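You operate a simulated robot arm through the tools that you are given. There is no shell and no other tool.

Carry out the task below with a simulated robot arm. There is one attempt and no reset: what you move stays moved.

JOB
Put things in order on the top of the grey bench. At the end: the silver paint tin (marked "WHITE") from the top of the grey bench stands where the yellow stand stood; the grey folded cloth stands on top of the beige tape roll; the blue cloth stands where the silver paint tin stood; the yellow stand from the top of the grey bench is on the bare sample board; whatever was shut is shut again. Leave all else as you found it, and nothing knocked over.

Only the result counts: the job must be done as asked and must still hold three seconds after the hand-in. Knocking over, shifting, dropping, spilling or breaking anything else fails it. Flat cloth is picked up by pressing the open fingertips on it (5 to 10 N) and closing them slowly along it; thin cloth reads only 2 to 8 mm in the jaws.

ROBOT AND FRAMES
A 7-joint arm with a two-finger parallel gripper, fixed in place. Base frame: the origin is at the foot of the arm, x ahead of it, y to its left, z up; the work surface is at about z = 800. Units: mm, rad, N and s.
With the tool pointing down near the work surface it reaches from about 300 to 700 mm from the base axis. Its first joint turns from -1.152 to 1.152 rad. Payload 1.57 kg.
The tool frame sits at the grasp point between the pads (the TCP): z along the fingers, y along the line on which they close. The tips reach 30 mm beyond it. Largest opening 110 mm; finger width 24, thickness 12; the body of the gripper, 48 by 112 mm, starts 78 mm behind the TCP.
Orientation is that of the tool frame in the base frame, as a unit quaternion [x, y, z, w]. With the fingers straight down and closing along the base's y, the tool's x points along the base's -x, its y along +y and its z along -z.

CONTROLS
- The arm moves only by the tool play_rows. Its argument "targets" is text: rows parted by semicolons, each of 7 numbers parted by spaces: the shift along the tool's x, y, z in mm, then the turn, a rotation vector about the tool's x, y, z in rad, then the gripper command, from -1 (shut) to 1 (fully open), values between in proportion. In form: tx ty tz wx wy wz grip; .... A call has 1 to 20 rows; each row is the pose to reach, as a shift and turn from the pose commanded when the call began, along the tool's axes at that moment. A row lasts 0.2 s, in which the tool goes at most 50 mm and 0.15 rad; a call with a longer step from one row to the next is refused whole, and so is a gripper value outside its range. A pose out of reach is approached as far as the arm can. The call stops where the force on the tool passes 40 N (or 10 N more than at its start, if that is more) or the arm is blocked; 0.2 s more then pass. The fingers move at their own pace (about 108 mm/s each) and stop on an object; they squeeze with about 22 N. The grip force told is the motor's: it shows also when the fingers shut on nothing. Time passes only in rows, and 0.2 s behind the last, so rows that repeat a pose let the fingers close. The reply holds the time, the measured pose of the TCP, the force on the tool along the base axes, the opening and the grip force, in the units named above and with some noise, with the torque about the TCP (base axes, N m) and any sound that the robot's microphone picked up.
- Cameras (640 x 400 px; columns grow to the right, rows downward): "scene" is fixed at [162.4, -393.6, 1379.6]; the picture's right is [0.84, -0.55, 0.00], its down [-0.40, -0.61, -0.68] and it looks along [0.37, 0.57, -0.73] (base axes); focal length 224 px, centre (320, 200). "wrist" rides on the gripper at [70, 16, -141] in the tool frame; the picture's right is [-0.23, 0.97, 0.00], its down [-0.85, -0.20, -0.48] and it looks along [-0.47, -0.11, 0.88] (tool axes); focal length 222 px, centre (320, 200). There is no depth. A picture from a camera that has moved, and an enlarged one, comes with that camera's place and axes in the base frame and with its lens. The place of the scene camera against the robot may be out by one fixed shift of up to 12 mm in any direction.
- snapshot(camera): a new picture of that camera. No time passes.
- enlarge(camera, box): a new picture of the part [left, top, right, bottom] of that camera's present view, enlarged. No time passes.
- sign_off(): hands the job in; it is judged then, once.

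Places have to be worked out from the pictures, the camera data and where the tool is seen. Open the gripper and draw the arm clear of the work before you hand the job in, unless the task says otherwise.

The tools are called after "Request:" as a command line: name --argument value ..., lists and objects as JSON in quotes. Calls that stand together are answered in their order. play_rows: Moves the arm, as the interface text tells. Its arguments: {"type":"object","properties":{"targets":{"type":"string"}},"required":["targets"]} The other tools are called the same way: snapshot (camera) takes a picture; enlarge (camera, box) takes an enlarged picture of a part of a camera's view; sign_off () hands the job in.

At the start:

```text
clock: 0.0
tool_pos: [477.1, 62.3, 1157.9]
ee_rot: [0.0, 1.0, 0.0, -0.001]
contact_force: [-0.2, 0.1, 0.3]
wrist_torque: [0.02, 0.03, 0.01]
opening: 109.9
grasp_force: 0.0
```

scene: 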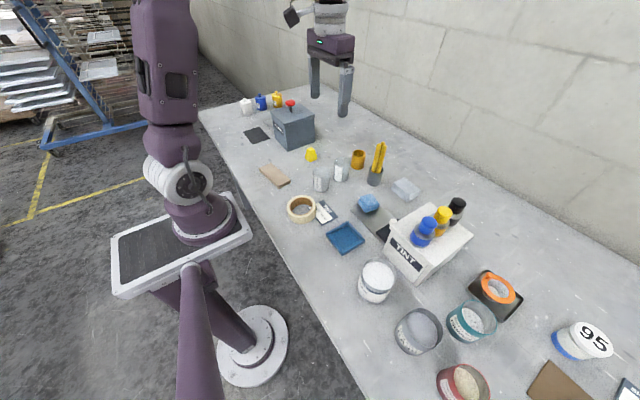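
wrist: 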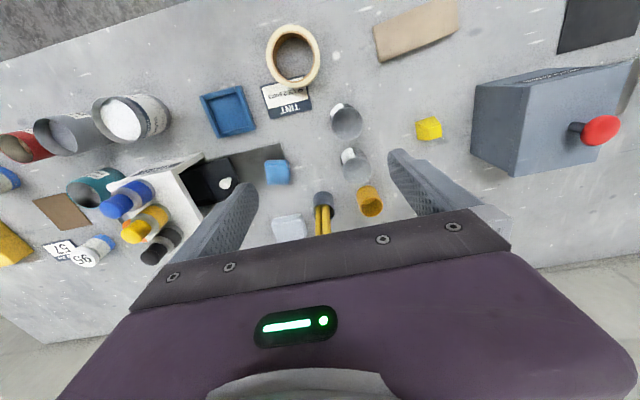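

I start by examining both camera views in detail to identify the things on the bench.

Request:
enlarge --camera "scene" --box '[220, 80, 460, 230]'

Request:
enlarge --camera "scene" --box '[280, 170, 520, 320]'

Request:
enlarge --camera "scene" --box '[400, 250, 640, 400]'

Request:
enlarge --camera "wrist" --box '[180, 0, 480, 250]'

Request:
enlarge --camera "wrist" --box '[0, 80, 280, 280]'

```text
2.67 times, centred on (340, 155) of scene
camera zoom: at [162.4, -393.6, 1379.6], right [0.84, -0.55, 0.0], down [-0.4, -0.61, -0.68], along [0.37, 0.57, -0.73], focal length 597 px, centre (267, 320)
```

zoom: 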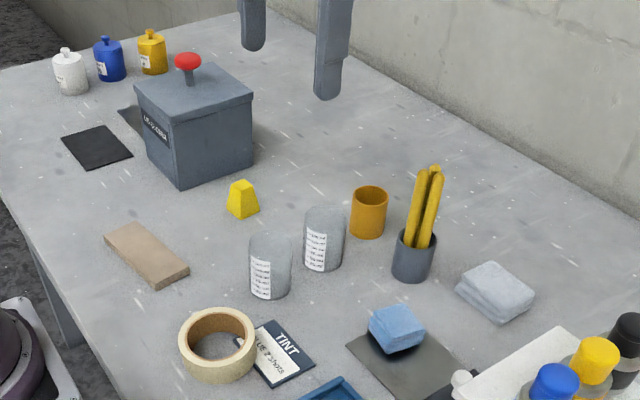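

```text
2.67 times, centred on (400, 245) of scene
camera zoom: at [162.4, -393.6, 1379.6], right [0.84, -0.55, 0.0], down [-0.4, -0.61, -0.68], along [0.37, 0.57, -0.73], focal length 597 px, centre (107, 80)
```

zoom: 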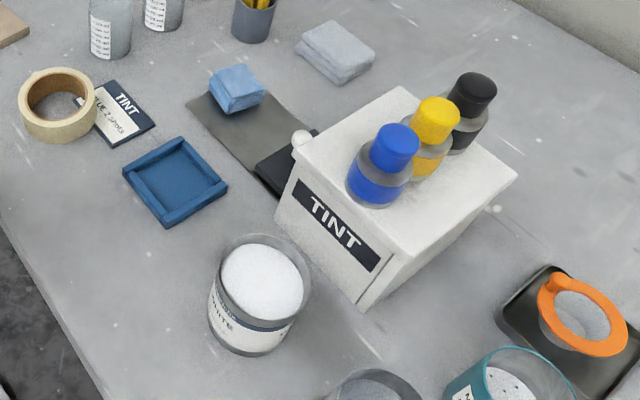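

```text
2.67 times, centred on (520, 325) of scene
camera zoom: at [162.4, -393.6, 1379.6], right [0.84, -0.55, 0.0], down [-0.4, -0.61, -0.68], along [0.37, 0.57, -0.73], focal length 597 px, centre (-213, -133)
```

zoom: 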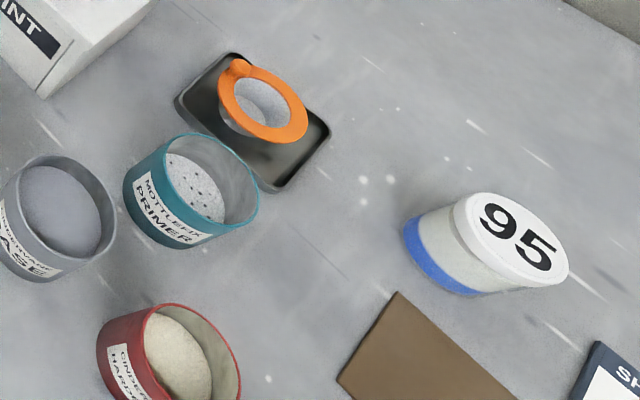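

```text
1.60 times, centred on (330, 125) of wrist
camera zoom: at [407.5, 79.0, 1298.9], right [0.23, 0.97, 0.0], down [0.85, -0.2, 0.48], along [0.47, -0.11, -0.88], focal length 355 px, centre (304, 320)
```

zoom: 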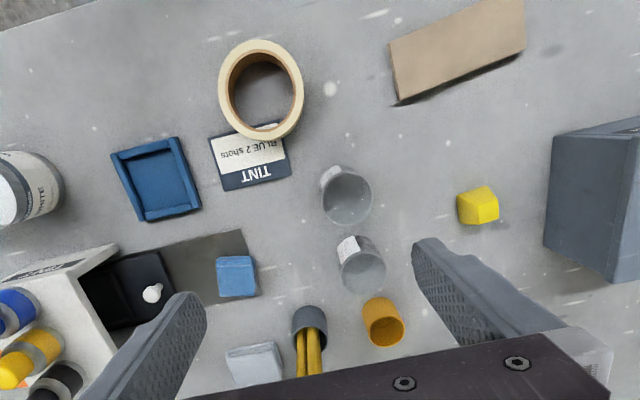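

```text
2.00 times, centred on (140, 180) of wrist
camera zoom: at [407.5, 79.0, 1298.9], right [0.23, 0.97, 0.0], down [0.85, -0.2, 0.48], along [0.47, -0.11, -0.88], focal length 444 px, centre (680, 240)
```

zoom: 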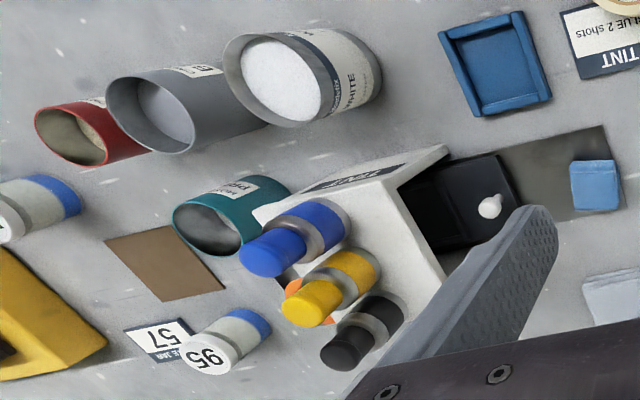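

The tint station has a black piece with a white knob beside it, and there is a grey box with a red-knobbed lid. I move the arm high above the bench towards -y to look at the middle and right of the bench.

Request:
play_rows --targets "15 -40 0 0 0 0 1; 30 -80 0 0 0 0 1; 45 -120 0 0 0 0 1; 60 -160 0 0 0 0 1; 75 -200 0 0 0 0 1; 80 -240 0 0 0 0 1; 80 -240 0 0 0 0 1"

Request:
snapshot --camera "wrist"

Request:
snapshot --camera "scene"

```text
clock: 1.6
tool_pos: [397.9, -178.4, 1158.1]
ee_rot: [0.001, 1.0, 0.0, -0.001]
contact_force: [0.6, -0.1, -0.7]
wrist_torque: [0.02, -0.01, 0.0]
opening: 109.9
grasp_force: 0.1
```

```text
taken
camera wrist: at [328.0, -161.4, 1299.9], right [0.23, 0.97, 0.0], down [0.86, -0.2, 0.48], along [0.47, -0.11, -0.88], focal length 222 px, centre (320, 200)
```

wrist: 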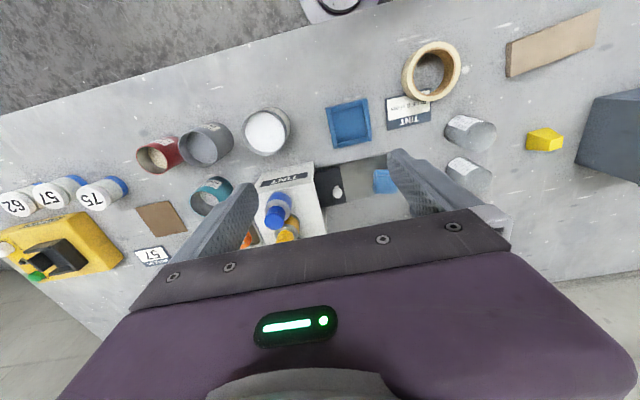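

```text
taken
```

scene: 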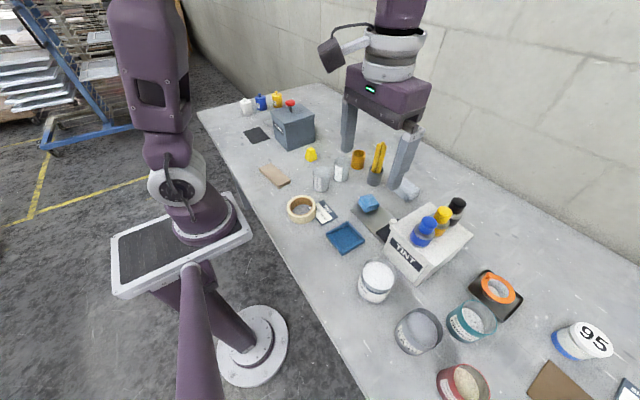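

Request:
enlarge --camera "wrist" --box '[0, 120, 260, 290]'

Request:
enlarge --camera "wrist" --box '[230, 60, 430, 250]'

Request:
enlarge --camera "wrist" --box '[400, 20, 640, 220]'

Request:
enlarge --camera "scene" --box '[230, 80, 330, 160]'

Request:
enlarge --camera "scene" --box '[320, 180, 440, 260]'

```text
2.35 times, centred on (130, 205) of wrist
camera zoom: at [328.0, -161.4, 1299.9], right [0.23, 0.97, 0.0], down [0.86, -0.2, 0.48], along [0.47, -0.11, -0.88], focal length 523 px, centre (767, 188)
```

zoom: 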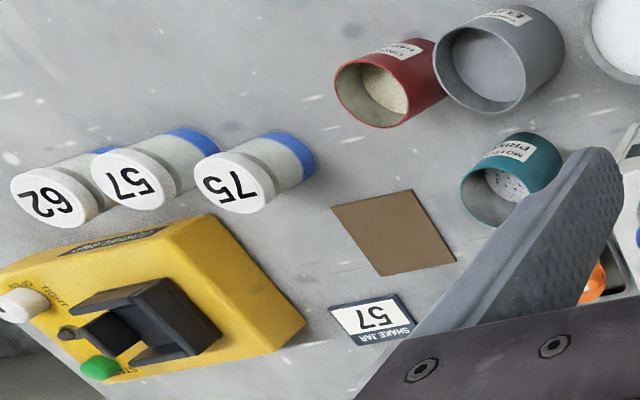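

```text
2.11 times, centred on (330, 155) of wrist
camera zoom: at [328.0, -161.4, 1299.9], right [0.23, 0.97, 0.0], down [0.86, -0.2, 0.48], along [0.47, -0.11, -0.88], focal length 468 px, centre (299, 295)
```

zoom: 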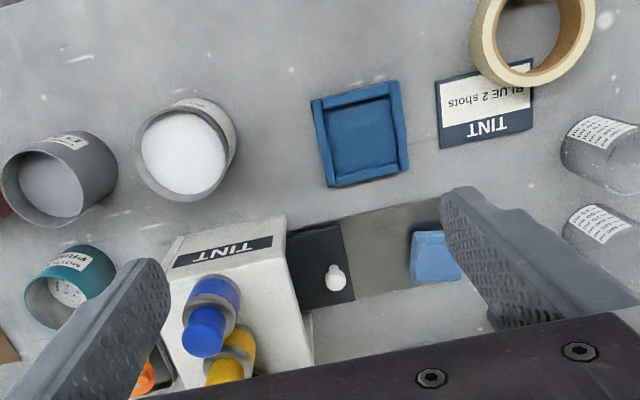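

```text
2.00 times, centred on (520, 120) of wrist
camera zoom: at [328.0, -161.4, 1299.9], right [0.23, 0.97, 0.0], down [0.86, -0.2, 0.48], along [0.47, -0.11, -0.88], focal length 444 px, centre (-80, 360)
```

zoom: 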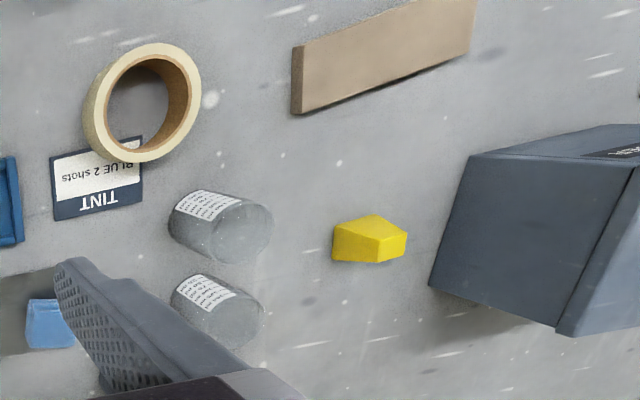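

```text
5.00 times, centred on (280, 120) of scene
camera zoom: at [162.4, -393.6, 1379.6], right [0.84, -0.55, 0.0], down [-0.4, -0.61, -0.68], along [0.37, 0.57, -0.73], focal length 1119 px, centre (520, 600)
```

zoom: 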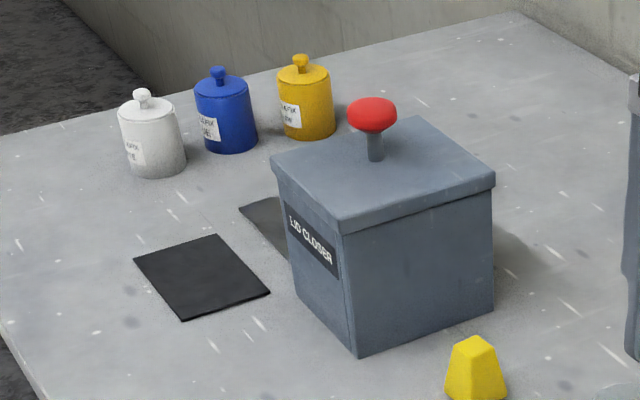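

```text
5.00 times, centred on (380, 220) of scene
camera zoom: at [162.4, -393.6, 1379.6], right [0.84, -0.55, 0.0], down [-0.4, -0.61, -0.68], along [0.37, 0.57, -0.73], focal length 1119 px, centre (20, 100)
```

zoom: 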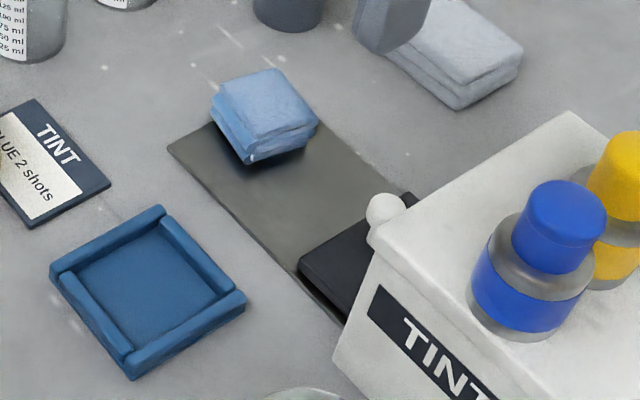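

The light-grey folded cloth, blue folded cloth (on the dark mat), WHITE tin, tape roll, yellow pyramid stand and beige board are all identified. Nothing shut needs opening; the brown square at y≈-640 is out of reach, so the beige board is the sample board. I now go above the yellow stand (judged near 558, 293) for a closer look.

Request:
play_rows --targets "-12 39 0 0 0 0 1; -24 78 0 0 0 0 1; -36 117 0 0 0 0 1; -48 157 0 0 0 0 1; -60 196 10 0 0 0 1; -72 235 25 0 0 0 1; -84 274 40 0 0 0 1; -96 313 55 0 0 0 1; -108 352 70 0 0 0 1; -119 391 90 0 0 0 1; -131 430 110 0 0 0 1; -143 471 128 0 0 0 1; -143 471 128 0 0 0 1"

Request:
snapshot --camera "wrist"

Request:
snapshot --camera "scene"

```text
clock: 4.4
tool_pos: [540.4, 293.3, 1028.7]
ee_rot: [0.0, 1.0, -0.001, 0.001]
contact_force: [0.4, 0.4, 0.1]
wrist_torque: [0.02, -0.04, 0.05]
opening: 110.0
grasp_force: 0.1
```

```text
taken
camera wrist: at [469.8, 310.7, 1169.0], right [0.23, 0.97, 0.0], down [0.86, -0.2, 0.48], along [0.47, -0.11, -0.88], focal length 222 px, centre (320, 200)
```

wrist: 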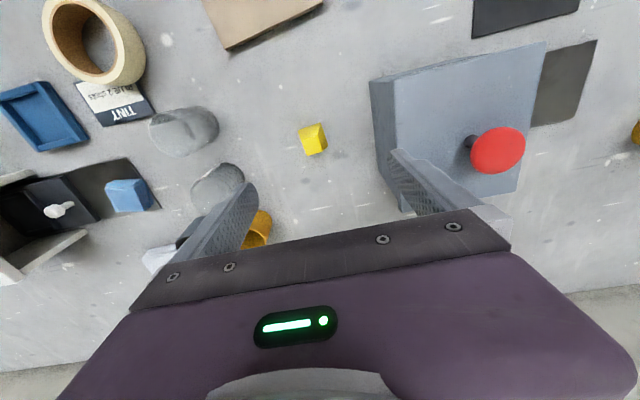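

```text
taken
```

scene: 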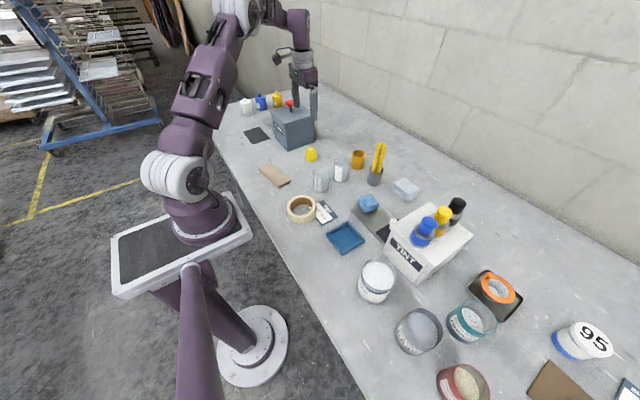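

Request:
enlarge --camera "wrist" --box '[240, 80, 420, 220]'

Request:
enlarge --camera "scene" --box '[255, 130, 355, 200]'

Request:
enlarge --camera "wrist" --box '[0, 0, 340, 240]'

```text
2.86 times, centred on (330, 150) of wrist
camera zoom: at [469.8, 310.7, 1169.0], right [0.23, 0.97, 0.0], down [0.86, -0.2, 0.48], along [0.47, -0.11, -0.88], focal length 635 px, centre (291, 343)
```

zoom: 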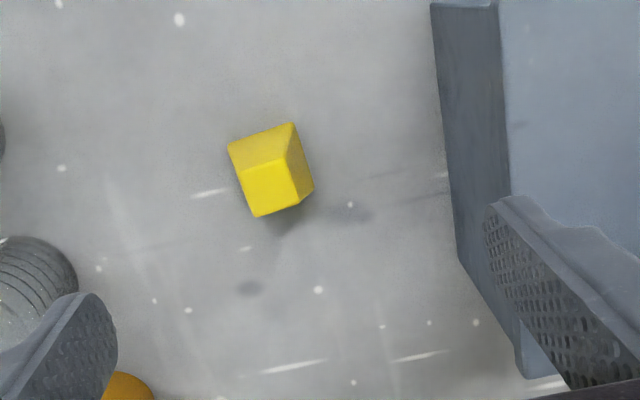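

```text
5.71 times, centred on (305, 165) of scene
camera zoom: at [162.4, -393.6, 1379.6], right [0.84, -0.55, 0.0], down [-0.4, -0.61, -0.68], along [0.37, 0.57, -0.73], focal length 1278 px, centre (406, 400)
```

zoom: 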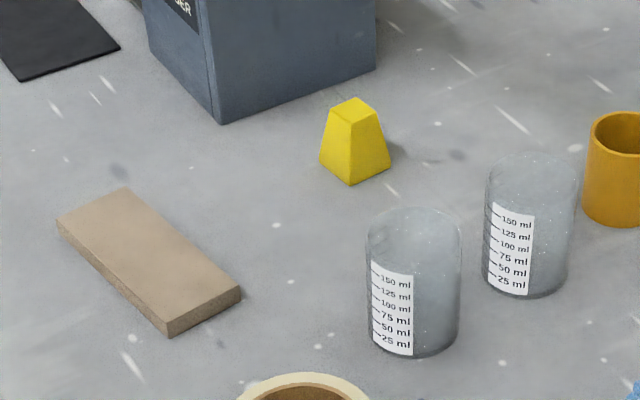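

```text
1.67 times, centred on (170, 120) of wrist
camera zoom: at [469.8, 310.7, 1169.0], right [0.23, 0.97, 0.0], down [0.86, -0.2, 0.48], along [0.47, -0.11, -0.88], focal length 370 px, centre (570, 333)
```

zoom: 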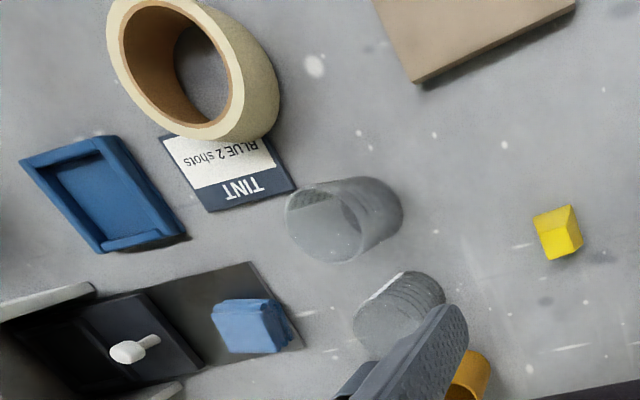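

The stand is a 38 mm-base truncated pyramid, ~42 mm tall, centred near (552, 280), turned ~5°. Next I look at the beige board from above to locate where the stand must go.

Request:
play_rows --targets "40 -8 0 0 0 0 1; 80 -16 0 0 0 0 1; 120 -24 0 0 0 0 1; 160 -31 0 0 0 0 1; 160 -31 0 0 0 0 1"

Request:
snapshot --camera "wrist"

Request:
enlarge --camera "wrist" --box '[220, 40, 460, 200]'

Request:
enlarge --camera "wrist" --box '[0, 60, 240, 220]'

```text
clock: 5.6
tool_pos: [379.8, 263.9, 1028.7]
ee_rot: [0.0, 1.0, 0.001, 0.0]
contact_force: [0.2, -0.4, 0.2]
wrist_torque: [0.0, -0.04, 0.0]
opening: 109.9
grasp_force: 0.0
```

```text
taken
camera wrist: at [310.0, 280.5, 1169.6], right [0.23, 0.97, 0.0], down [0.85, -0.2, 0.48], along [0.47, -0.11, -0.88], focal length 222 px, centre (320, 200)
```

wrist: 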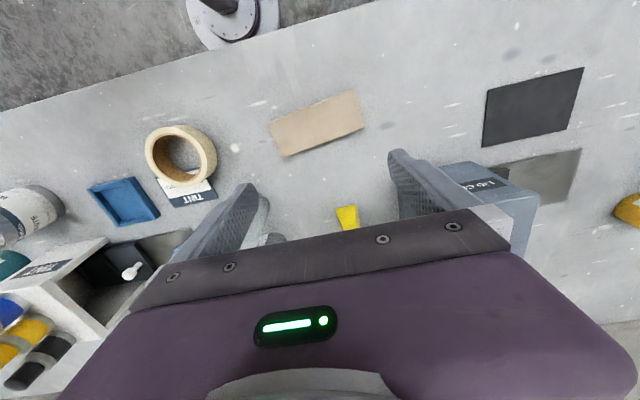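

```text
2.50 times, centred on (340, 120) of wrist
camera zoom: at [310.0, 280.5, 1169.6], right [0.23, 0.97, 0.0], down [0.85, -0.2, 0.48], along [0.47, -0.11, -0.88], focal length 555 px, centre (270, 400)
```

zoom: 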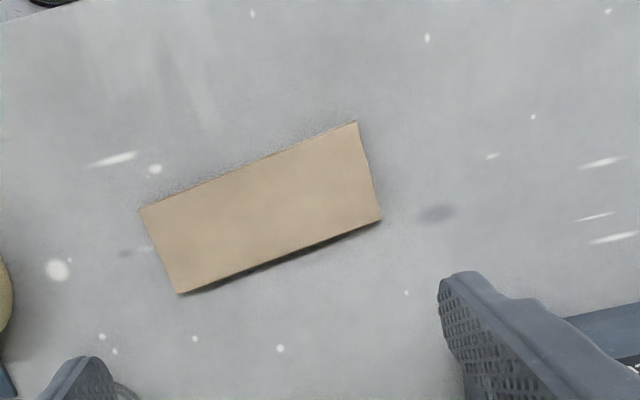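

```text
2.50 times, centred on (120, 140) of wrist
camera zoom: at [310.0, 280.5, 1169.6], right [0.23, 0.97, 0.0], down [0.85, -0.2, 0.48], along [0.47, -0.11, -0.88], focal length 555 px, centre (820, 350)
```

zoom: 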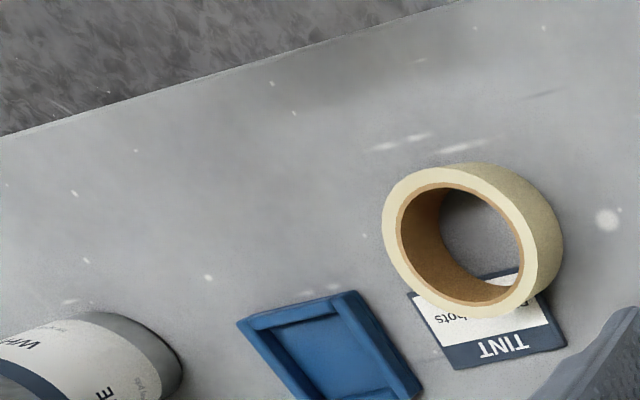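

The board is ~140×58 mm centred near (372, 261), turned ~7°. I move over the stand at (552, 280), turn 0.096 rad to match its faces, and come down to z≈930 for a check.

Request:
play_rows --targets "-35 4 0 0 0 -0.03 1; -70 8 0 0 0 -0.06 1; -105 12 10 0 0 -0.096 1; -140 16 40 0 0 -0.096 1; -172 17.5 70 0 0 -0.096 1; -172 17.5 100 0 0 -0.096 1; -172 17.5 100 0 0 -0.096 1"

Request:
snapshot --camera "wrist"

Request:
enlarge --camera "wrist" --box '[220, 60, 420, 220]'

```text
clock: 7.2
tool_pos: [553.2, 281.0, 928.0]
ee_rot: [-0.048, 0.999, 0.0, 0.0]
contact_force: [0.5, -0.7, 0.0]
wrist_torque: [-0.01, 0.0, -0.03]
opening: 109.9
grasp_force: 0.0
```

```text
taken
camera wrist: at [482.4, 291.5, 1069.1], right [0.13, 0.99, 0.0], down [0.87, -0.12, 0.48], along [0.47, -0.06, -0.88], focal length 222 px, centre (320, 200)
```

wrist: 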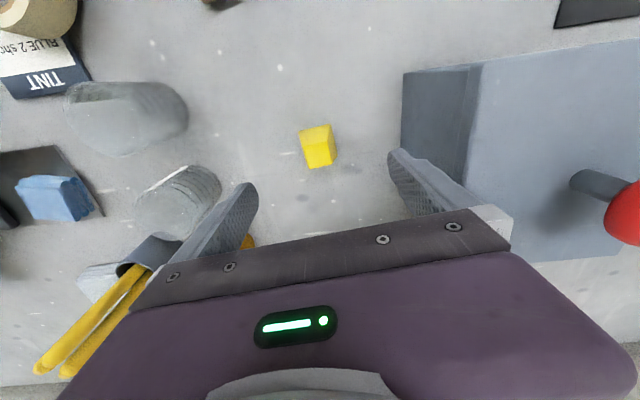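

```text
2.50 times, centred on (320, 140) of wrist
camera zoom: at [482.4, 291.5, 1069.1], right [0.13, 0.99, 0.0], down [0.87, -0.12, 0.48], along [0.47, -0.06, -0.88], focal length 555 px, centre (320, 350)
```

zoom: 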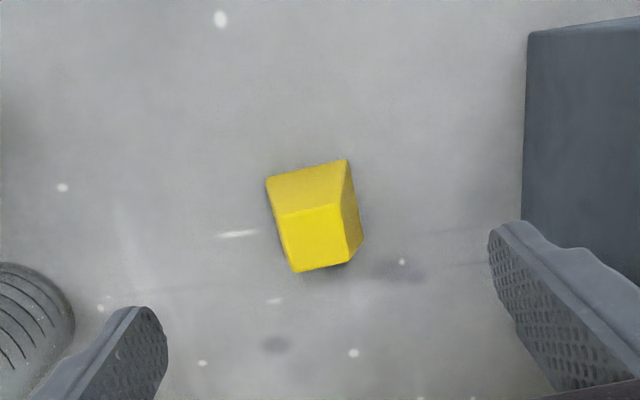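

The stand is confirmed at about (551.5, 280), and both fingers are clear of the grey box (face at y≈380) and the beakers. I descend to z≈836 and close gradually.

Request:
play_rows --targets "1.8 -1 30 0 0 0 1; 1.8 -1 60 0 0 0 1; 1.8 -1 80 0 0 0 1; 1.8 -1 92 0 0 0 1; 1.8 -1 92 0 0 0 0.4; 1.8 -1 92 0 0 0 0; 1.8 -1 92 0 0 0 -0.2; 1.8 -1 92 0 0 0 -0.35; 1.8 -1 92 0 0 0 -0.6; 1.8 -1 92 0 0 0 -1; 1.8 -1 92 0 0 0 -1"

Request:
snapshot --camera "wrist"

```text
clock: 9.6
tool_pos: [551.8, 277.7, 838.1]
ee_rot: [-0.048, 0.999, 0.0, 0.0]
contact_force: [0.5, -0.4, -0.6]
wrist_torque: [-0.03, 0.02, 0.03]
opening: 38.1
grasp_force: 21.9
```

```text
taken
camera wrist: at [480.8, 288.3, 978.0], right [0.13, 0.99, 0.0], down [0.87, -0.12, 0.48], along [0.47, -0.06, -0.88], focal length 222 px, centre (320, 200)
```

wrist: 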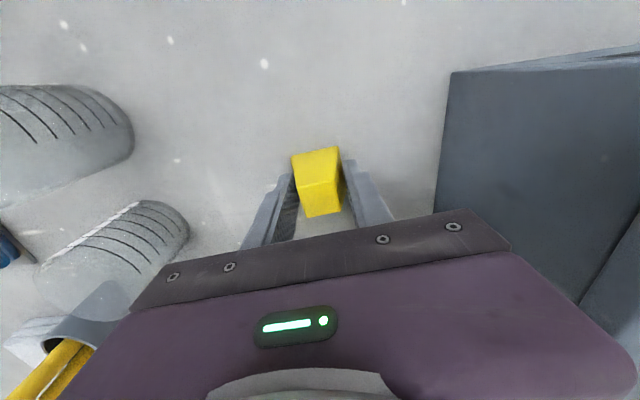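

The stand is held (opening 38 mm, 22 N). I lift it straight up and check the grip.

Request:
play_rows --targets "0 0 -10 0 0 0 -1; 0 0 -30 0 0 0 -1; 0 0 -60 0 0 0 -1; 0 0 -90 0 0 0 -1; 0 0 -110 0 0 0 -1; 0 0 -110 0 0 0 -1"

Request:
snapshot --camera "wrist"

Request:
enlarge --camera "scene" --box '[250, 80, 370, 200]'

```text
clock: 11.0
tool_pos: [548.7, 278.8, 948.0]
ee_rot: [-0.048, 0.999, 0.0, 0.0]
contact_force: [0.3, -0.6, 0.3]
wrist_torque: [0.05, 0.0, -0.02]
opening: 38.2
grasp_force: 21.9
```

```text
taken
camera wrist: at [479.0, 288.3, 1088.4], right [0.13, 0.99, 0.0], down [0.87, -0.12, 0.48], along [0.47, -0.06, -0.88], focal length 222 px, centre (320, 200)
```

wrist: 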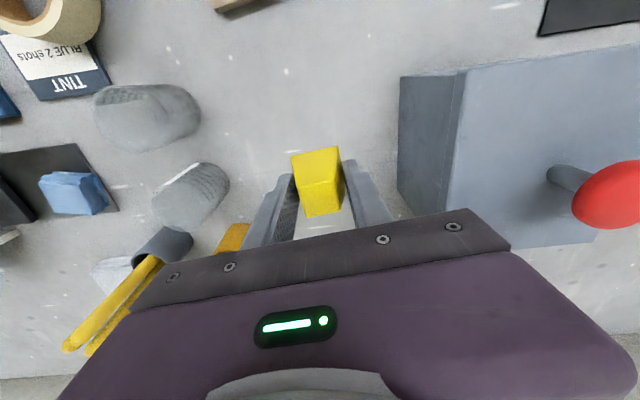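

```text
3.33 times, centred on (310, 140) of scene
camera zoom: at [162.4, -393.6, 1379.6], right [0.84, -0.55, 0.0], down [-0.4, -0.61, -0.68], along [0.37, 0.57, -0.73], focal length 746 px, centre (353, 400)
```

zoom: 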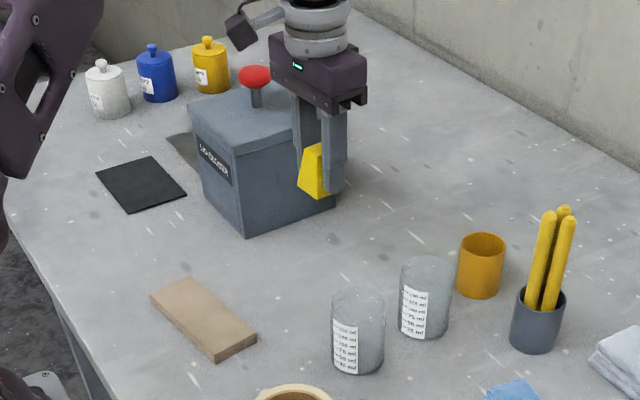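

The grip is steady and nothing tilted. I carry the stand over the board centre, staying high, then lower to z≈870 for a check.

Request:
play_rows --targets "20 0 0 0 0 0 -1; 55 0 0 0 0 0 -1; 95 0 0 0 0 0 -1; 135 -0.3 0 0 0 0 -1; 165 -0.3 0 0 0 0 -1; 180.3 -0.3 10 0 0 0 -1; 180.3 -0.3 40 0 0 0 -1; 180.3 -0.3 65 0 0 0 -1; 180.3 -0.3 77 0 0 0 -1; 180.3 -0.3 77 0 0 0 -1"

Request:
snapshot --camera "wrist"

Request:
enlarge --camera "wrist" --box '[180, 60, 460, 240]'

Request:
enlarge --camera "scene" --box '[230, 120, 330, 200]'

```text
clock: 13.2
tool_pos: [371.9, 260.6, 870.8]
ee_rot: [-0.049, 0.999, 0.001, 0.0]
contact_force: [-0.1, -0.3, -1.9]
wrist_torque: [-0.02, 0.0, -0.03]
opening: 37.8
grasp_force: 21.9
```

```text
taken
camera wrist: at [301.1, 270.3, 1011.4], right [0.13, 0.99, 0.0], down [0.87, -0.12, 0.48], along [0.47, -0.06, -0.88], focal length 222 px, centre (320, 200)
```

wrist: 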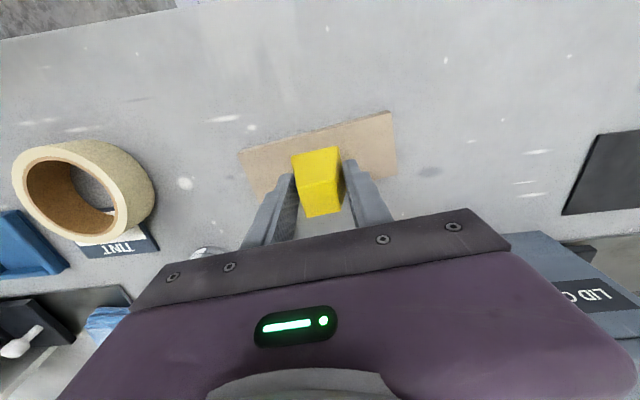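

```text
2.22 times, centred on (320, 150) of wrist
camera zoom: at [301.1, 270.3, 1011.4], right [0.13, 0.99, 0.0], down [0.87, -0.12, 0.48], along [0.47, -0.06, -0.88], focal length 494 px, centre (320, 311)
```

zoom: 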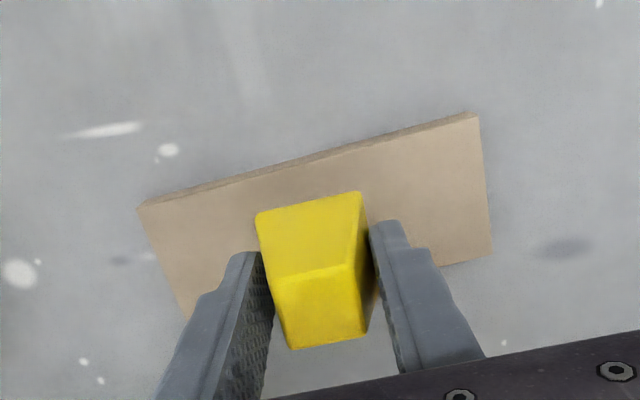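

```text
5.00 times, centred on (280, 160) of scene
camera zoom: at [162.4, -393.6, 1379.6], right [0.84, -0.55, 0.0], down [-0.4, -0.61, -0.68], along [0.37, 0.57, -0.73], focal length 1119 px, centre (520, 400)
```

zoom: 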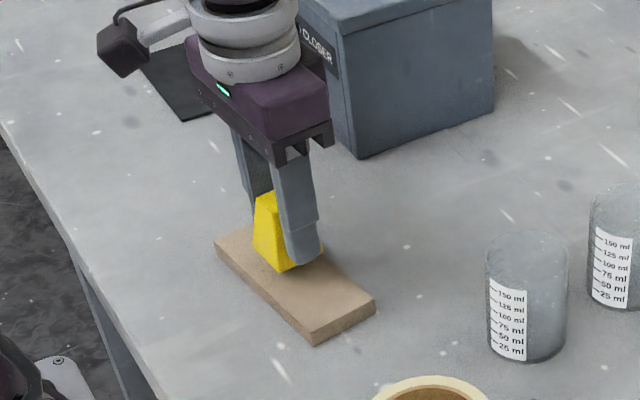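

The stand sits above the board's centre. I lower it to just above the board and then feel for contact.

Request:
play_rows --targets "0 0 8 0 0 0 -1; 0 0 14 0 0 0 -1; 0 0 16 0 0 0 -1; 0 0 16 0 0 0 -1"

Request:
enlarge --camera "scene" --box '[250, 140, 310, 200]'

```text
clock: 14.2
tool_pos: [371.4, 260.8, 854.9]
ee_rot: [-0.048, 0.999, 0.0, 0.0]
contact_force: [-0.5, 0.6, -0.4]
wrist_torque: [0.01, 0.02, 0.0]
opening: 37.9
grasp_force: 22.4
```

```text
6.67 times, centred on (280, 170) of scene
camera zoom: at [162.4, -393.6, 1379.6], right [0.84, -0.55, 0.0], down [-0.4, -0.61, -0.68], along [0.37, 0.57, -0.73], focal length 1492 px, centre (587, 400)
```

zoom: 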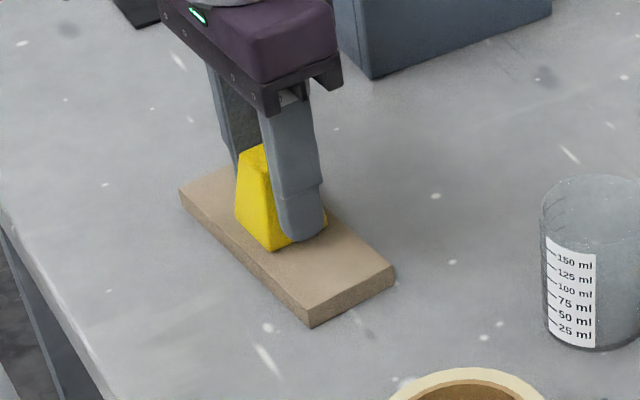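

No contact yet at z≈855. I lower in 1 mm steps and watch the force.

Request:
play_rows --targets "0 0 1 0 0 0 -1; 0 0 2 0 0 0 -1; 0 0 3 0 0 0 -1; 0 0 3 0 0 0 -1"

```text
clock: 15.2
tool_pos: [371.1, 259.0, 853.3]
ee_rot: [-0.048, 0.999, 0.0, 0.001]
contact_force: [1.0, -4.2, 26.7]
wrist_torque: [-0.18, 0.01, -0.01]
opening: 38.2
grasp_force: 22.1
```

Contact at z≈853 (board ≈15 mm thick). I relieve the press by ~1.5 mm and open slowly.

Request:
play_rows --targets "0 0 -1.5 0 0 0 -1; 0 0 -1.5 0 0 0 -1"

```text
clock: 15.8
tool_pos: [369.3, 260.9, 852.7]
ee_rot: [-0.047, 0.999, 0.0, -0.001]
contact_force: [-0.5, 0.5, 0.3]
wrist_torque: [-0.02, 0.01, 0.01]
opening: 38.3
grasp_force: 21.9
```

Request:
play_rows --targets "0 0 0.3 0 0 0 -0.28; 0 0 0.3 0 0 0 -0.2; 0 0 0.3 0 0 0 0; 0 0 0.3 0 0 0 0.3; 0 0 -10 0 0 0 0.4; 0 0 -40 0 0 0 0.4; 0 0 -80 0 0 0 0.4; 0 0 -110 0 0 0 0.4; 0 0 -110 0 0 0 0.4"

Request:
snapshot --camera "wrist"

Request:
enlarge --camera "scene" --box '[250, 140, 310, 200]'

```text
clock: 17.8
tool_pos: [368.4, 260.7, 964.5]
ee_rot: [-0.048, 0.999, 0.0, 0.0]
contact_force: [-0.1, 0.5, -0.7]
wrist_torque: [-0.02, 0.01, -0.02]
opening: 76.9
grasp_force: 0.1
```

```text
taken
camera wrist: at [298.3, 270.4, 1104.7], right [0.13, 0.99, 0.0], down [0.87, -0.12, 0.48], along [0.47, -0.06, -0.88], focal length 222 px, centre (320, 200)
```

wrist: 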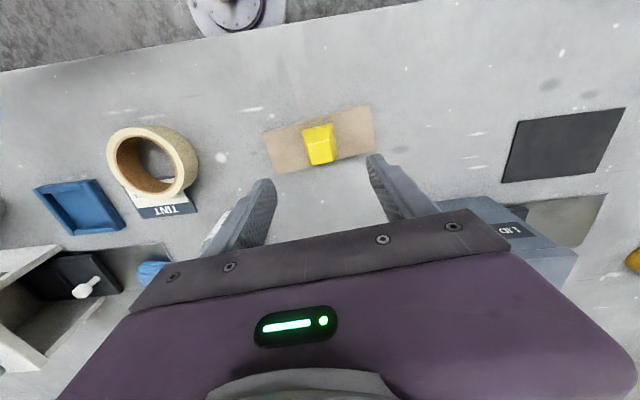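

```text
6.67 times, centred on (280, 170) of scene
camera zoom: at [162.4, -393.6, 1379.6], right [0.84, -0.55, 0.0], down [-0.4, -0.61, -0.68], along [0.37, 0.57, -0.73], focal length 1492 px, centre (587, 400)
```

zoom: 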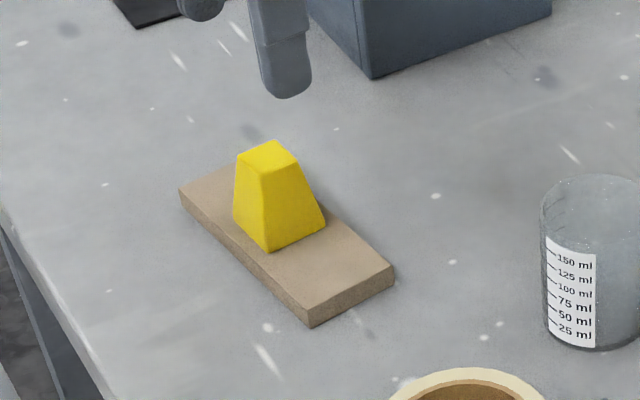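

The stand is upright on the board's centre. Next I go look at the WHITE tin (judged near 394, -288), travelling high at z≈1060, with the yaw undone.

Request:
play_rows --targets "0 -10 -40 0 0 0.02 1; 3 -50 -60 0 0 0.04 1; 6 -95 -80 0 0 0.06 1; 9 -140 -97 0 0 0.08 1; 12 -187 -97 0 0 0.096 1; 15 -234 -97 0 0 0.096 1; 18 -281 -97 0 0 0.096 1; 21 -328 -97 0 0 0.096 1; 24 -375 -97 0 0 0.096 1; 27 -422 -97 0 0 0.096 1; 30 -469 -97 0 0 0.096 1; 32 -510 -97 0 0 0.096 1; 33.7 -548.3 -97 0 0 0.096 1; 33.7 -548.3 -97 0 0 0.096 1"

Request:
snapshot --camera "wrist"

Request:
enlarge --camera "wrist" --box '[220, 40, 460, 220]'

Request:
enlarge --camera "scene" --box '[330, 240, 450, 320]'

```text
clock: 20.8
tool_pos: [391.6, -289.8, 1059.7]
ee_rot: [0.0, 1.0, 0.0, 0.0]
contact_force: [-0.8, -0.2, -0.6]
wrist_torque: [-0.01, -0.02, 0.01]
opening: 110.0
grasp_force: 0.0
```

```text
taken
camera wrist: at [322.0, -272.5, 1200.8], right [0.23, 0.97, 0.0], down [0.86, -0.2, 0.48], along [0.47, -0.11, -0.88], focal length 222 px, centre (320, 200)
```

wrist: 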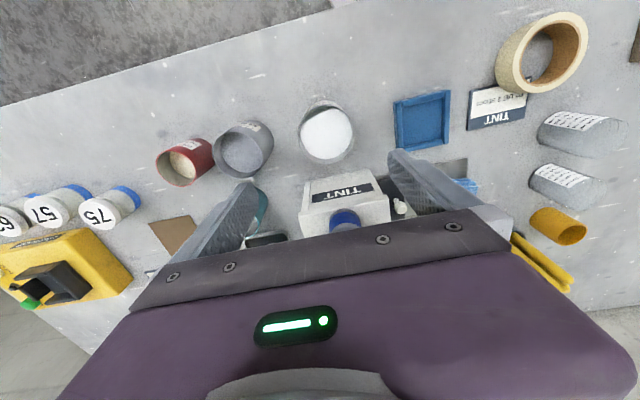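

```text
2.22 times, centred on (340, 130) of wrist
camera zoom: at [322.0, -272.5, 1200.8], right [0.23, 0.97, 0.0], down [0.86, -0.2, 0.48], along [0.47, -0.11, -0.88], focal length 494 px, centre (276, 356)
```

zoom: 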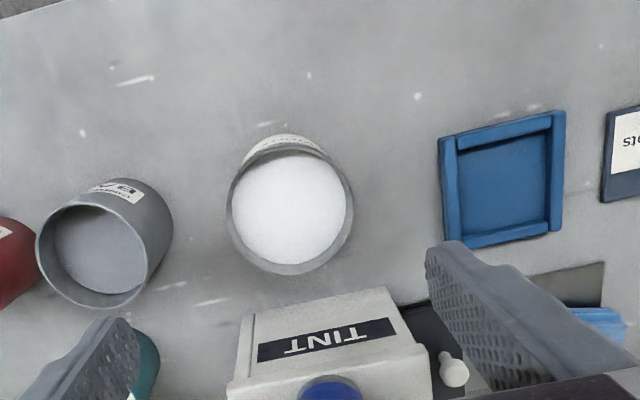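

```text
5.00 times, centred on (390, 280) of scene
camera zoom: at [162.4, -393.6, 1379.6], right [0.84, -0.55, 0.0], down [-0.4, -0.61, -0.68], along [0.37, 0.57, -0.73], focal length 1119 px, centre (-30, -200)
```

zoom: 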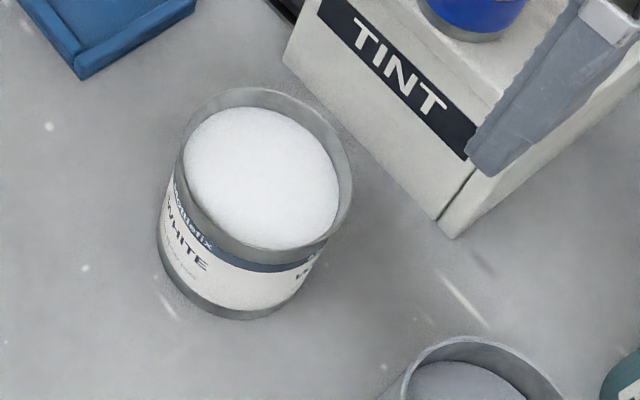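

The tin's centre comes out near (393, -280), diameter ≈82, height ≈77. I move above it and down to z≈960 for a closer check of alignment before straddling it.

Request:
play_rows --targets "-1 4 25 0 0 0 1; -2 7.5 60 0 0 0 1; -2 7.5 90 0 0 0 1; -2 7.5 100 0 0 0 1; -2 7.5 100 0 0 0 1"

Request:
snapshot --camera "wrist"

Request:
enlarge --camera "wrist" --box '[200, 20, 440, 220]'

Request:
enlarge --camera "scene" --box '[300, 180, 460, 320]'

```text
clock: 22.0
tool_pos: [391.9, -283.7, 960.5]
ee_rot: [0.0, 1.0, 0.0, 0.0]
contact_force: [-0.6, 0.3, -0.3]
wrist_torque: [0.02, 0.01, 0.0]
opening: 110.1
grasp_force: 0.0
```

```text
taken
camera wrist: at [322.7, -265.2, 1100.8], right [0.23, 0.97, 0.0], down [0.86, -0.2, 0.48], along [0.47, -0.11, -0.88], focal length 222 px, centre (320, 200)
```

wrist: 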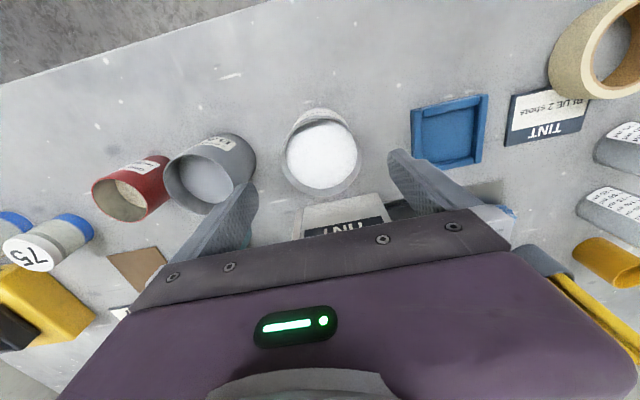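

```text
2.00 times, centred on (320, 120) of wrist
camera zoom: at [322.7, -265.2, 1100.8], right [0.23, 0.97, 0.0], down [0.86, -0.2, 0.48], along [0.47, -0.11, -0.88], focal length 444 px, centre (320, 360)
```

zoom: 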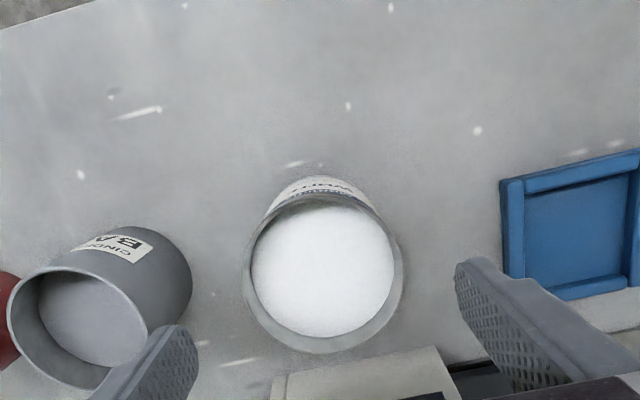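

```text
2.86 times, centred on (380, 250) of scene
camera zoom: at [162.4, -393.6, 1379.6], right [0.84, -0.55, 0.0], down [-0.4, -0.61, -0.68], along [0.37, 0.57, -0.73], focal length 639 px, centre (149, 57)
```

zoom: 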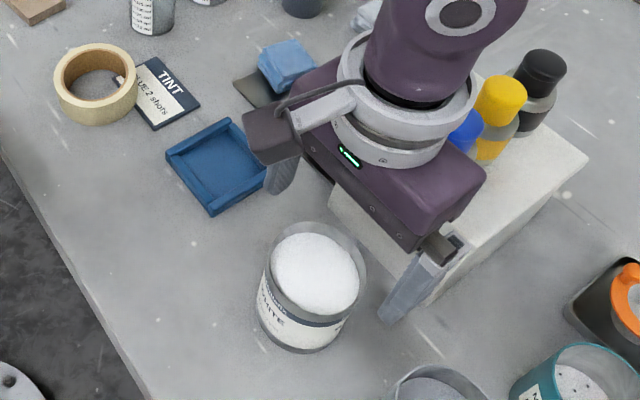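

Alignment is good (tin centre ≈ 393, -280, tool within ~1.5 mm, 13 mm clearance each side). I descend to z≈843 and close slowly on the tin.

Request:
play_rows --targets "0 0 25 0 0 0 1; 0 0 55 0 0 0 1; 0 0 80 0 0 0 1; 0 0 100 0 0 0 1; 0 0 112 0 0 0 1; 0 0 117 0 0 0 1; 0 0 117 0 0 0 0.8"

Request:
snapshot --camera "wrist"

```text
clock: 23.6
tool_pos: [391.1, -280.5, 843.3]
ee_rot: [0.0, 1.0, 0.0, -0.001]
contact_force: [0.8, 0.0, -0.1]
wrist_torque: [0.0, 0.01, 0.01]
opening: 99.4
grasp_force: 0.0
```

```text
taken
camera wrist: at [321.6, -264.5, 983.8], right [0.23, 0.97, 0.0], down [0.85, -0.2, 0.48], along [0.47, -0.11, -0.88], focal length 222 px, centre (320, 200)
```

wrist: 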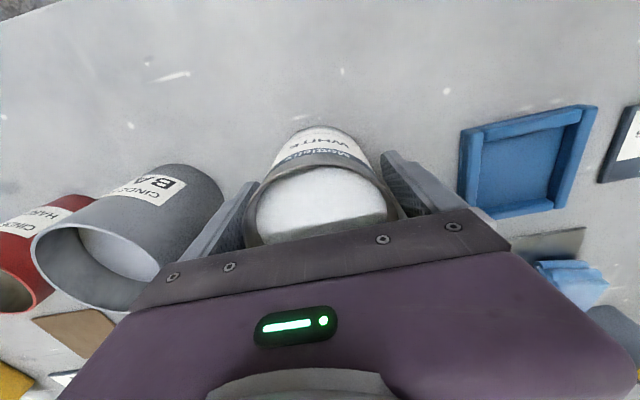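

Request:
play_rows --targets "0 0 0 0 0 0 0.7; 0 0 0 0 0 0 0.62; 0 0 0 0 0 0 0.56; 0 0 0 0 0 0 0.52; 0 0 0 0 0 0 0.48; 0 0 0 0 0 0 0.4; 0 0 0 0 0 0 0; 0 0 0 0 0 0 -1; 0 0 0 0 0 0 -1"

Request:
snapshot --camera "wrist"

```text
clock: 25.6
tool_pos: [390.0, -280.2, 844.3]
ee_rot: [0.0, 1.0, 0.0, -0.001]
contact_force: [0.2, 3.1, 2.0]
wrist_torque: [0.04, 0.04, -0.09]
opening: 73.1
grasp_force: 22.1
```

```text
taken
camera wrist: at [321.7, -264.4, 984.0], right [0.23, 0.97, 0.0], down [0.85, -0.2, 0.48], along [0.47, -0.11, -0.88], focal length 222 px, centre (320, 200)
```

wrist: 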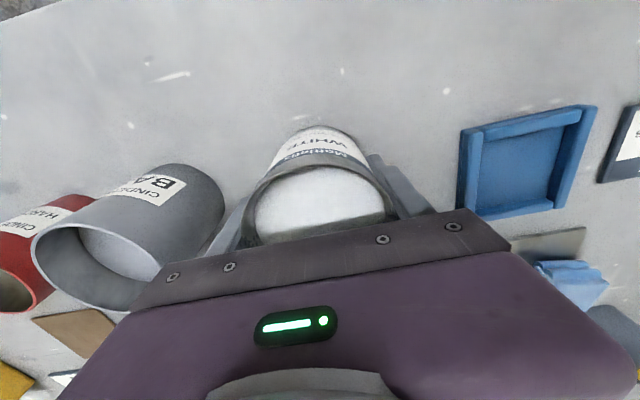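

The fingers stopped at 73 mm with 22 N, less than the rim's apparent 82 mm, so I look closely before lifting.

Request:
enlarge --camera "wrist" --box '[200, 100, 450, 260]'

Request:
enlarge --camera "scene" --box '[330, 220, 430, 310]'

```text
2.50 times, centred on (325, 180) of wrist
camera zoom: at [321.7, -264.4, 984.0], right [0.23, 0.97, 0.0], down [0.85, -0.2, 0.48], along [0.47, -0.11, -0.88], focal length 555 px, centre (308, 250)
```

zoom: 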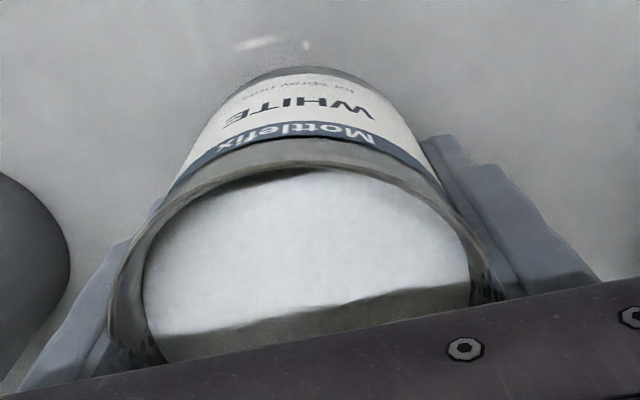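

```text
4.44 times, centred on (380, 265) of scene
camera zoom: at [162.4, -393.5, 1379.7], right [0.84, -0.55, 0.0], down [-0.4, -0.61, -0.68], along [0.37, 0.57, -0.73], focal length 994 px, centre (53, -89)
```

zoom: 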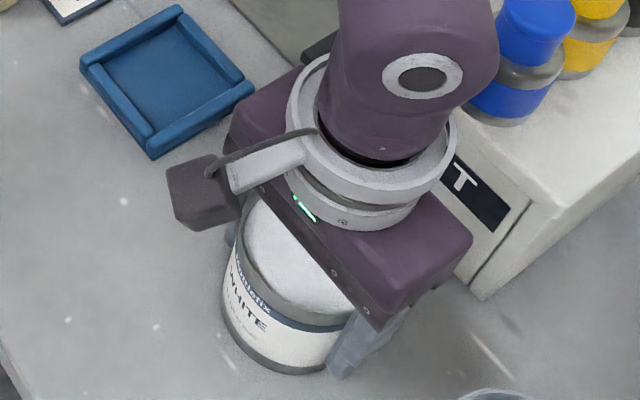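

The tin is centred and upright between the fingers with no sound of damage; the pads simply sit a little inside the visible outline. I lift it gently a few mm and read the load.

Request:
play_rows --targets "0 0 -2 0 0 0 -1; 0 0 -5 0 0 0 -1; 0 0 -10 0 0 0 -1; 0 0 -15 0 0 0 -1; 0 0 -15 0 0 0 -1; 0 0 -15 0 0 0 -1"

Request:
enlarge --camera "wrist" --box '[200, 100, 450, 260]'

Request:
enlarge --camera "scene" --box '[330, 220, 430, 310]'

```text
clock: 27.0
tool_pos: [391.5, -280.2, 858.6]
ee_rot: [0.0, 1.0, 0.0, 0.001]
contact_force: [0.4, 0.1, -4.6]
wrist_torque: [-0.01, 0.01, 0.03]
opening: 72.8
grasp_force: 22.3
```

```text
2.50 times, centred on (325, 180) of wrist
camera zoom: at [321.9, -263.7, 999.3], right [0.23, 0.97, 0.0], down [0.85, -0.2, 0.48], along [0.47, -0.11, -0.88], focal length 555 px, centre (308, 250)
```

zoom: 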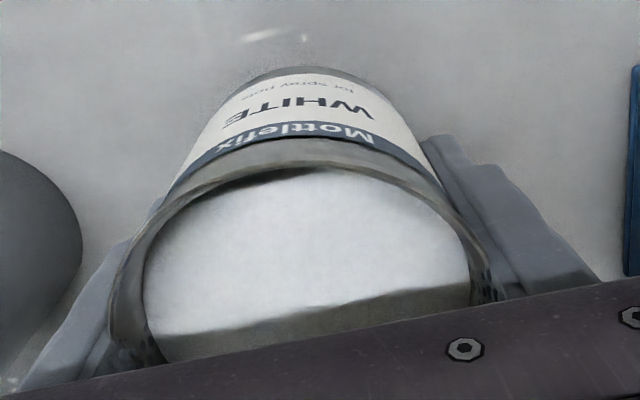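

```text
4.44 times, centred on (380, 265) of scene
camera zoom: at [162.4, -393.6, 1379.6], right [0.84, -0.55, 0.0], down [-0.4, -0.61, -0.68], along [0.37, 0.57, -0.73], focal length 994 px, centre (53, -89)
```

zoom: 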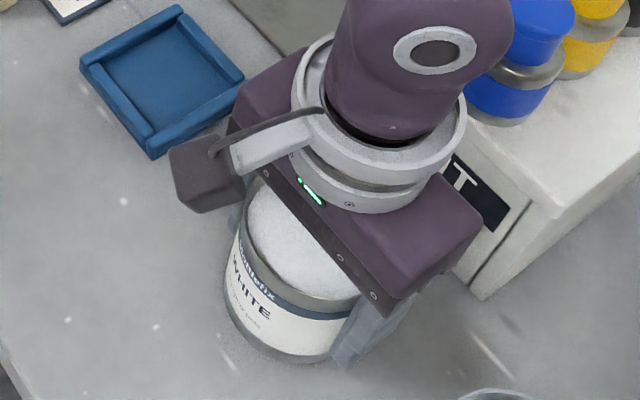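

The tin lifted cleanly (≈4.6 N load, no slip). I raise it smoothly to z≈1000 so its bottom clears everything on the way.

Request:
play_rows --targets "0 0 -4 0 0 0 -1; 0 0 -12 0 0 0 -1; 0 0 -24 0 0 0 -1; 0 0 -40 0 0 0 -1; 0 0 -58 0 0 0 -1; 0 0 -76 0 0 0 -1; 0 0 -94 0 0 0 -1; 0 0 -110 0 0 0 -1; 0 0 -124 0 0 0 -1; 0 0 -134 0 0 0 -1; 0 0 -140 0 0 0 -1; 0 0 -142 0 0 0 -1; 0 0 -142 0 0 0 -1"

Request:
snapshot --camera "wrist"

```text
clock: 29.8
tool_pos: [392.7, -281.8, 1000.2]
ee_rot: [0.0, 1.0, 0.0, 0.0]
contact_force: [-0.6, -0.6, -4.7]
wrist_torque: [-0.01, -0.02, -0.02]
opening: 73.2
grasp_force: 21.7
```

```text
taken
camera wrist: at [323.0, -264.4, 1141.6], right [0.23, 0.97, 0.0], down [0.86, -0.2, 0.48], along [0.47, -0.11, -0.88], focal length 222 px, centre (320, 200)
```

wrist: 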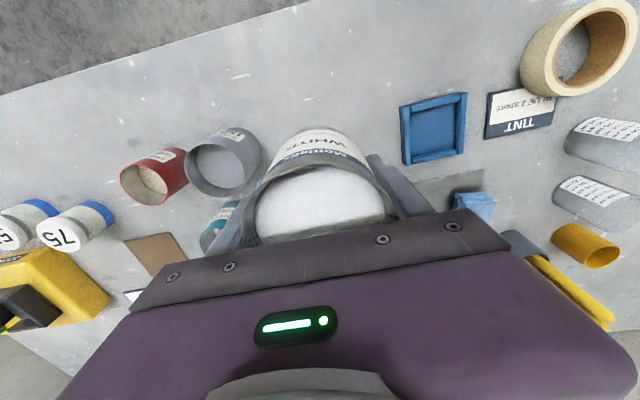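

Tin held steadily at z≈1000. I carry it along x≈392 towards +y with gentle ramps.

Request:
play_rows --targets "0 3 0 0 0 0 -1; 0 10 0 0 0 0 -1; 0 22 0 0 0 0 -1; 0 40 0 0 0 0 -1; 0 62 0 0 0 0 -1; 0 87 0 0 0 0 -1; 0 114 0 0 0 0 -1; 0 142 0 0 0 0 -1; 0 171 0 0 0 0 -1; 0 200 0 0 0 0 -1; 0 230 0 0 0 0 -1; 0 260 0 0 0 0 -1; 0 290 0 0 0 0 -1; 0 319 0 0 0 0 -1; 0 346 0 0 0 0 -1; 0 370 0 0 0 0 -1; 0 390 0 0 0 0 -1; 0 405 0 0 0 0 -1; 0 414 0 0 0 0 -1; 0 418 0 0 0 0 -1"

Request:
snapshot --camera "wrist"

Request:
snapshot --camera "scene"

```text
clock: 34.0
tool_pos: [391.8, 138.4, 1000.9]
ee_rot: [0.0, 1.0, 0.0, 0.0]
contact_force: [-0.8, 1.1, -4.4]
wrist_torque: [0.01, 0.01, -0.01]
opening: 72.7
grasp_force: 22.3
```

```text
taken
camera wrist: at [322.5, 154.8, 1140.7], right [0.23, 0.97, 0.0], down [0.86, -0.2, 0.48], along [0.47, -0.11, -0.88], focal length 222 px, centre (320, 200)
```

wrist: 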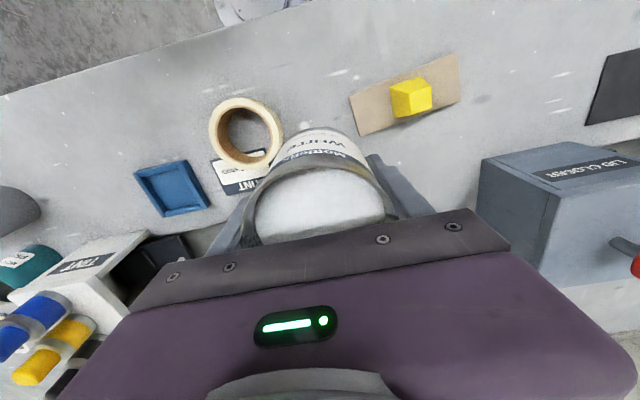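

```text
taken
```

scene: 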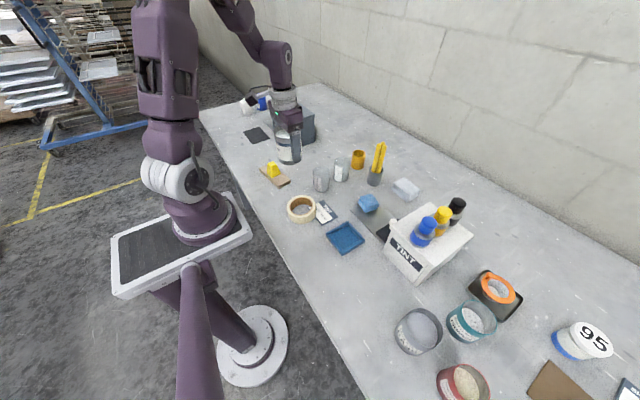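

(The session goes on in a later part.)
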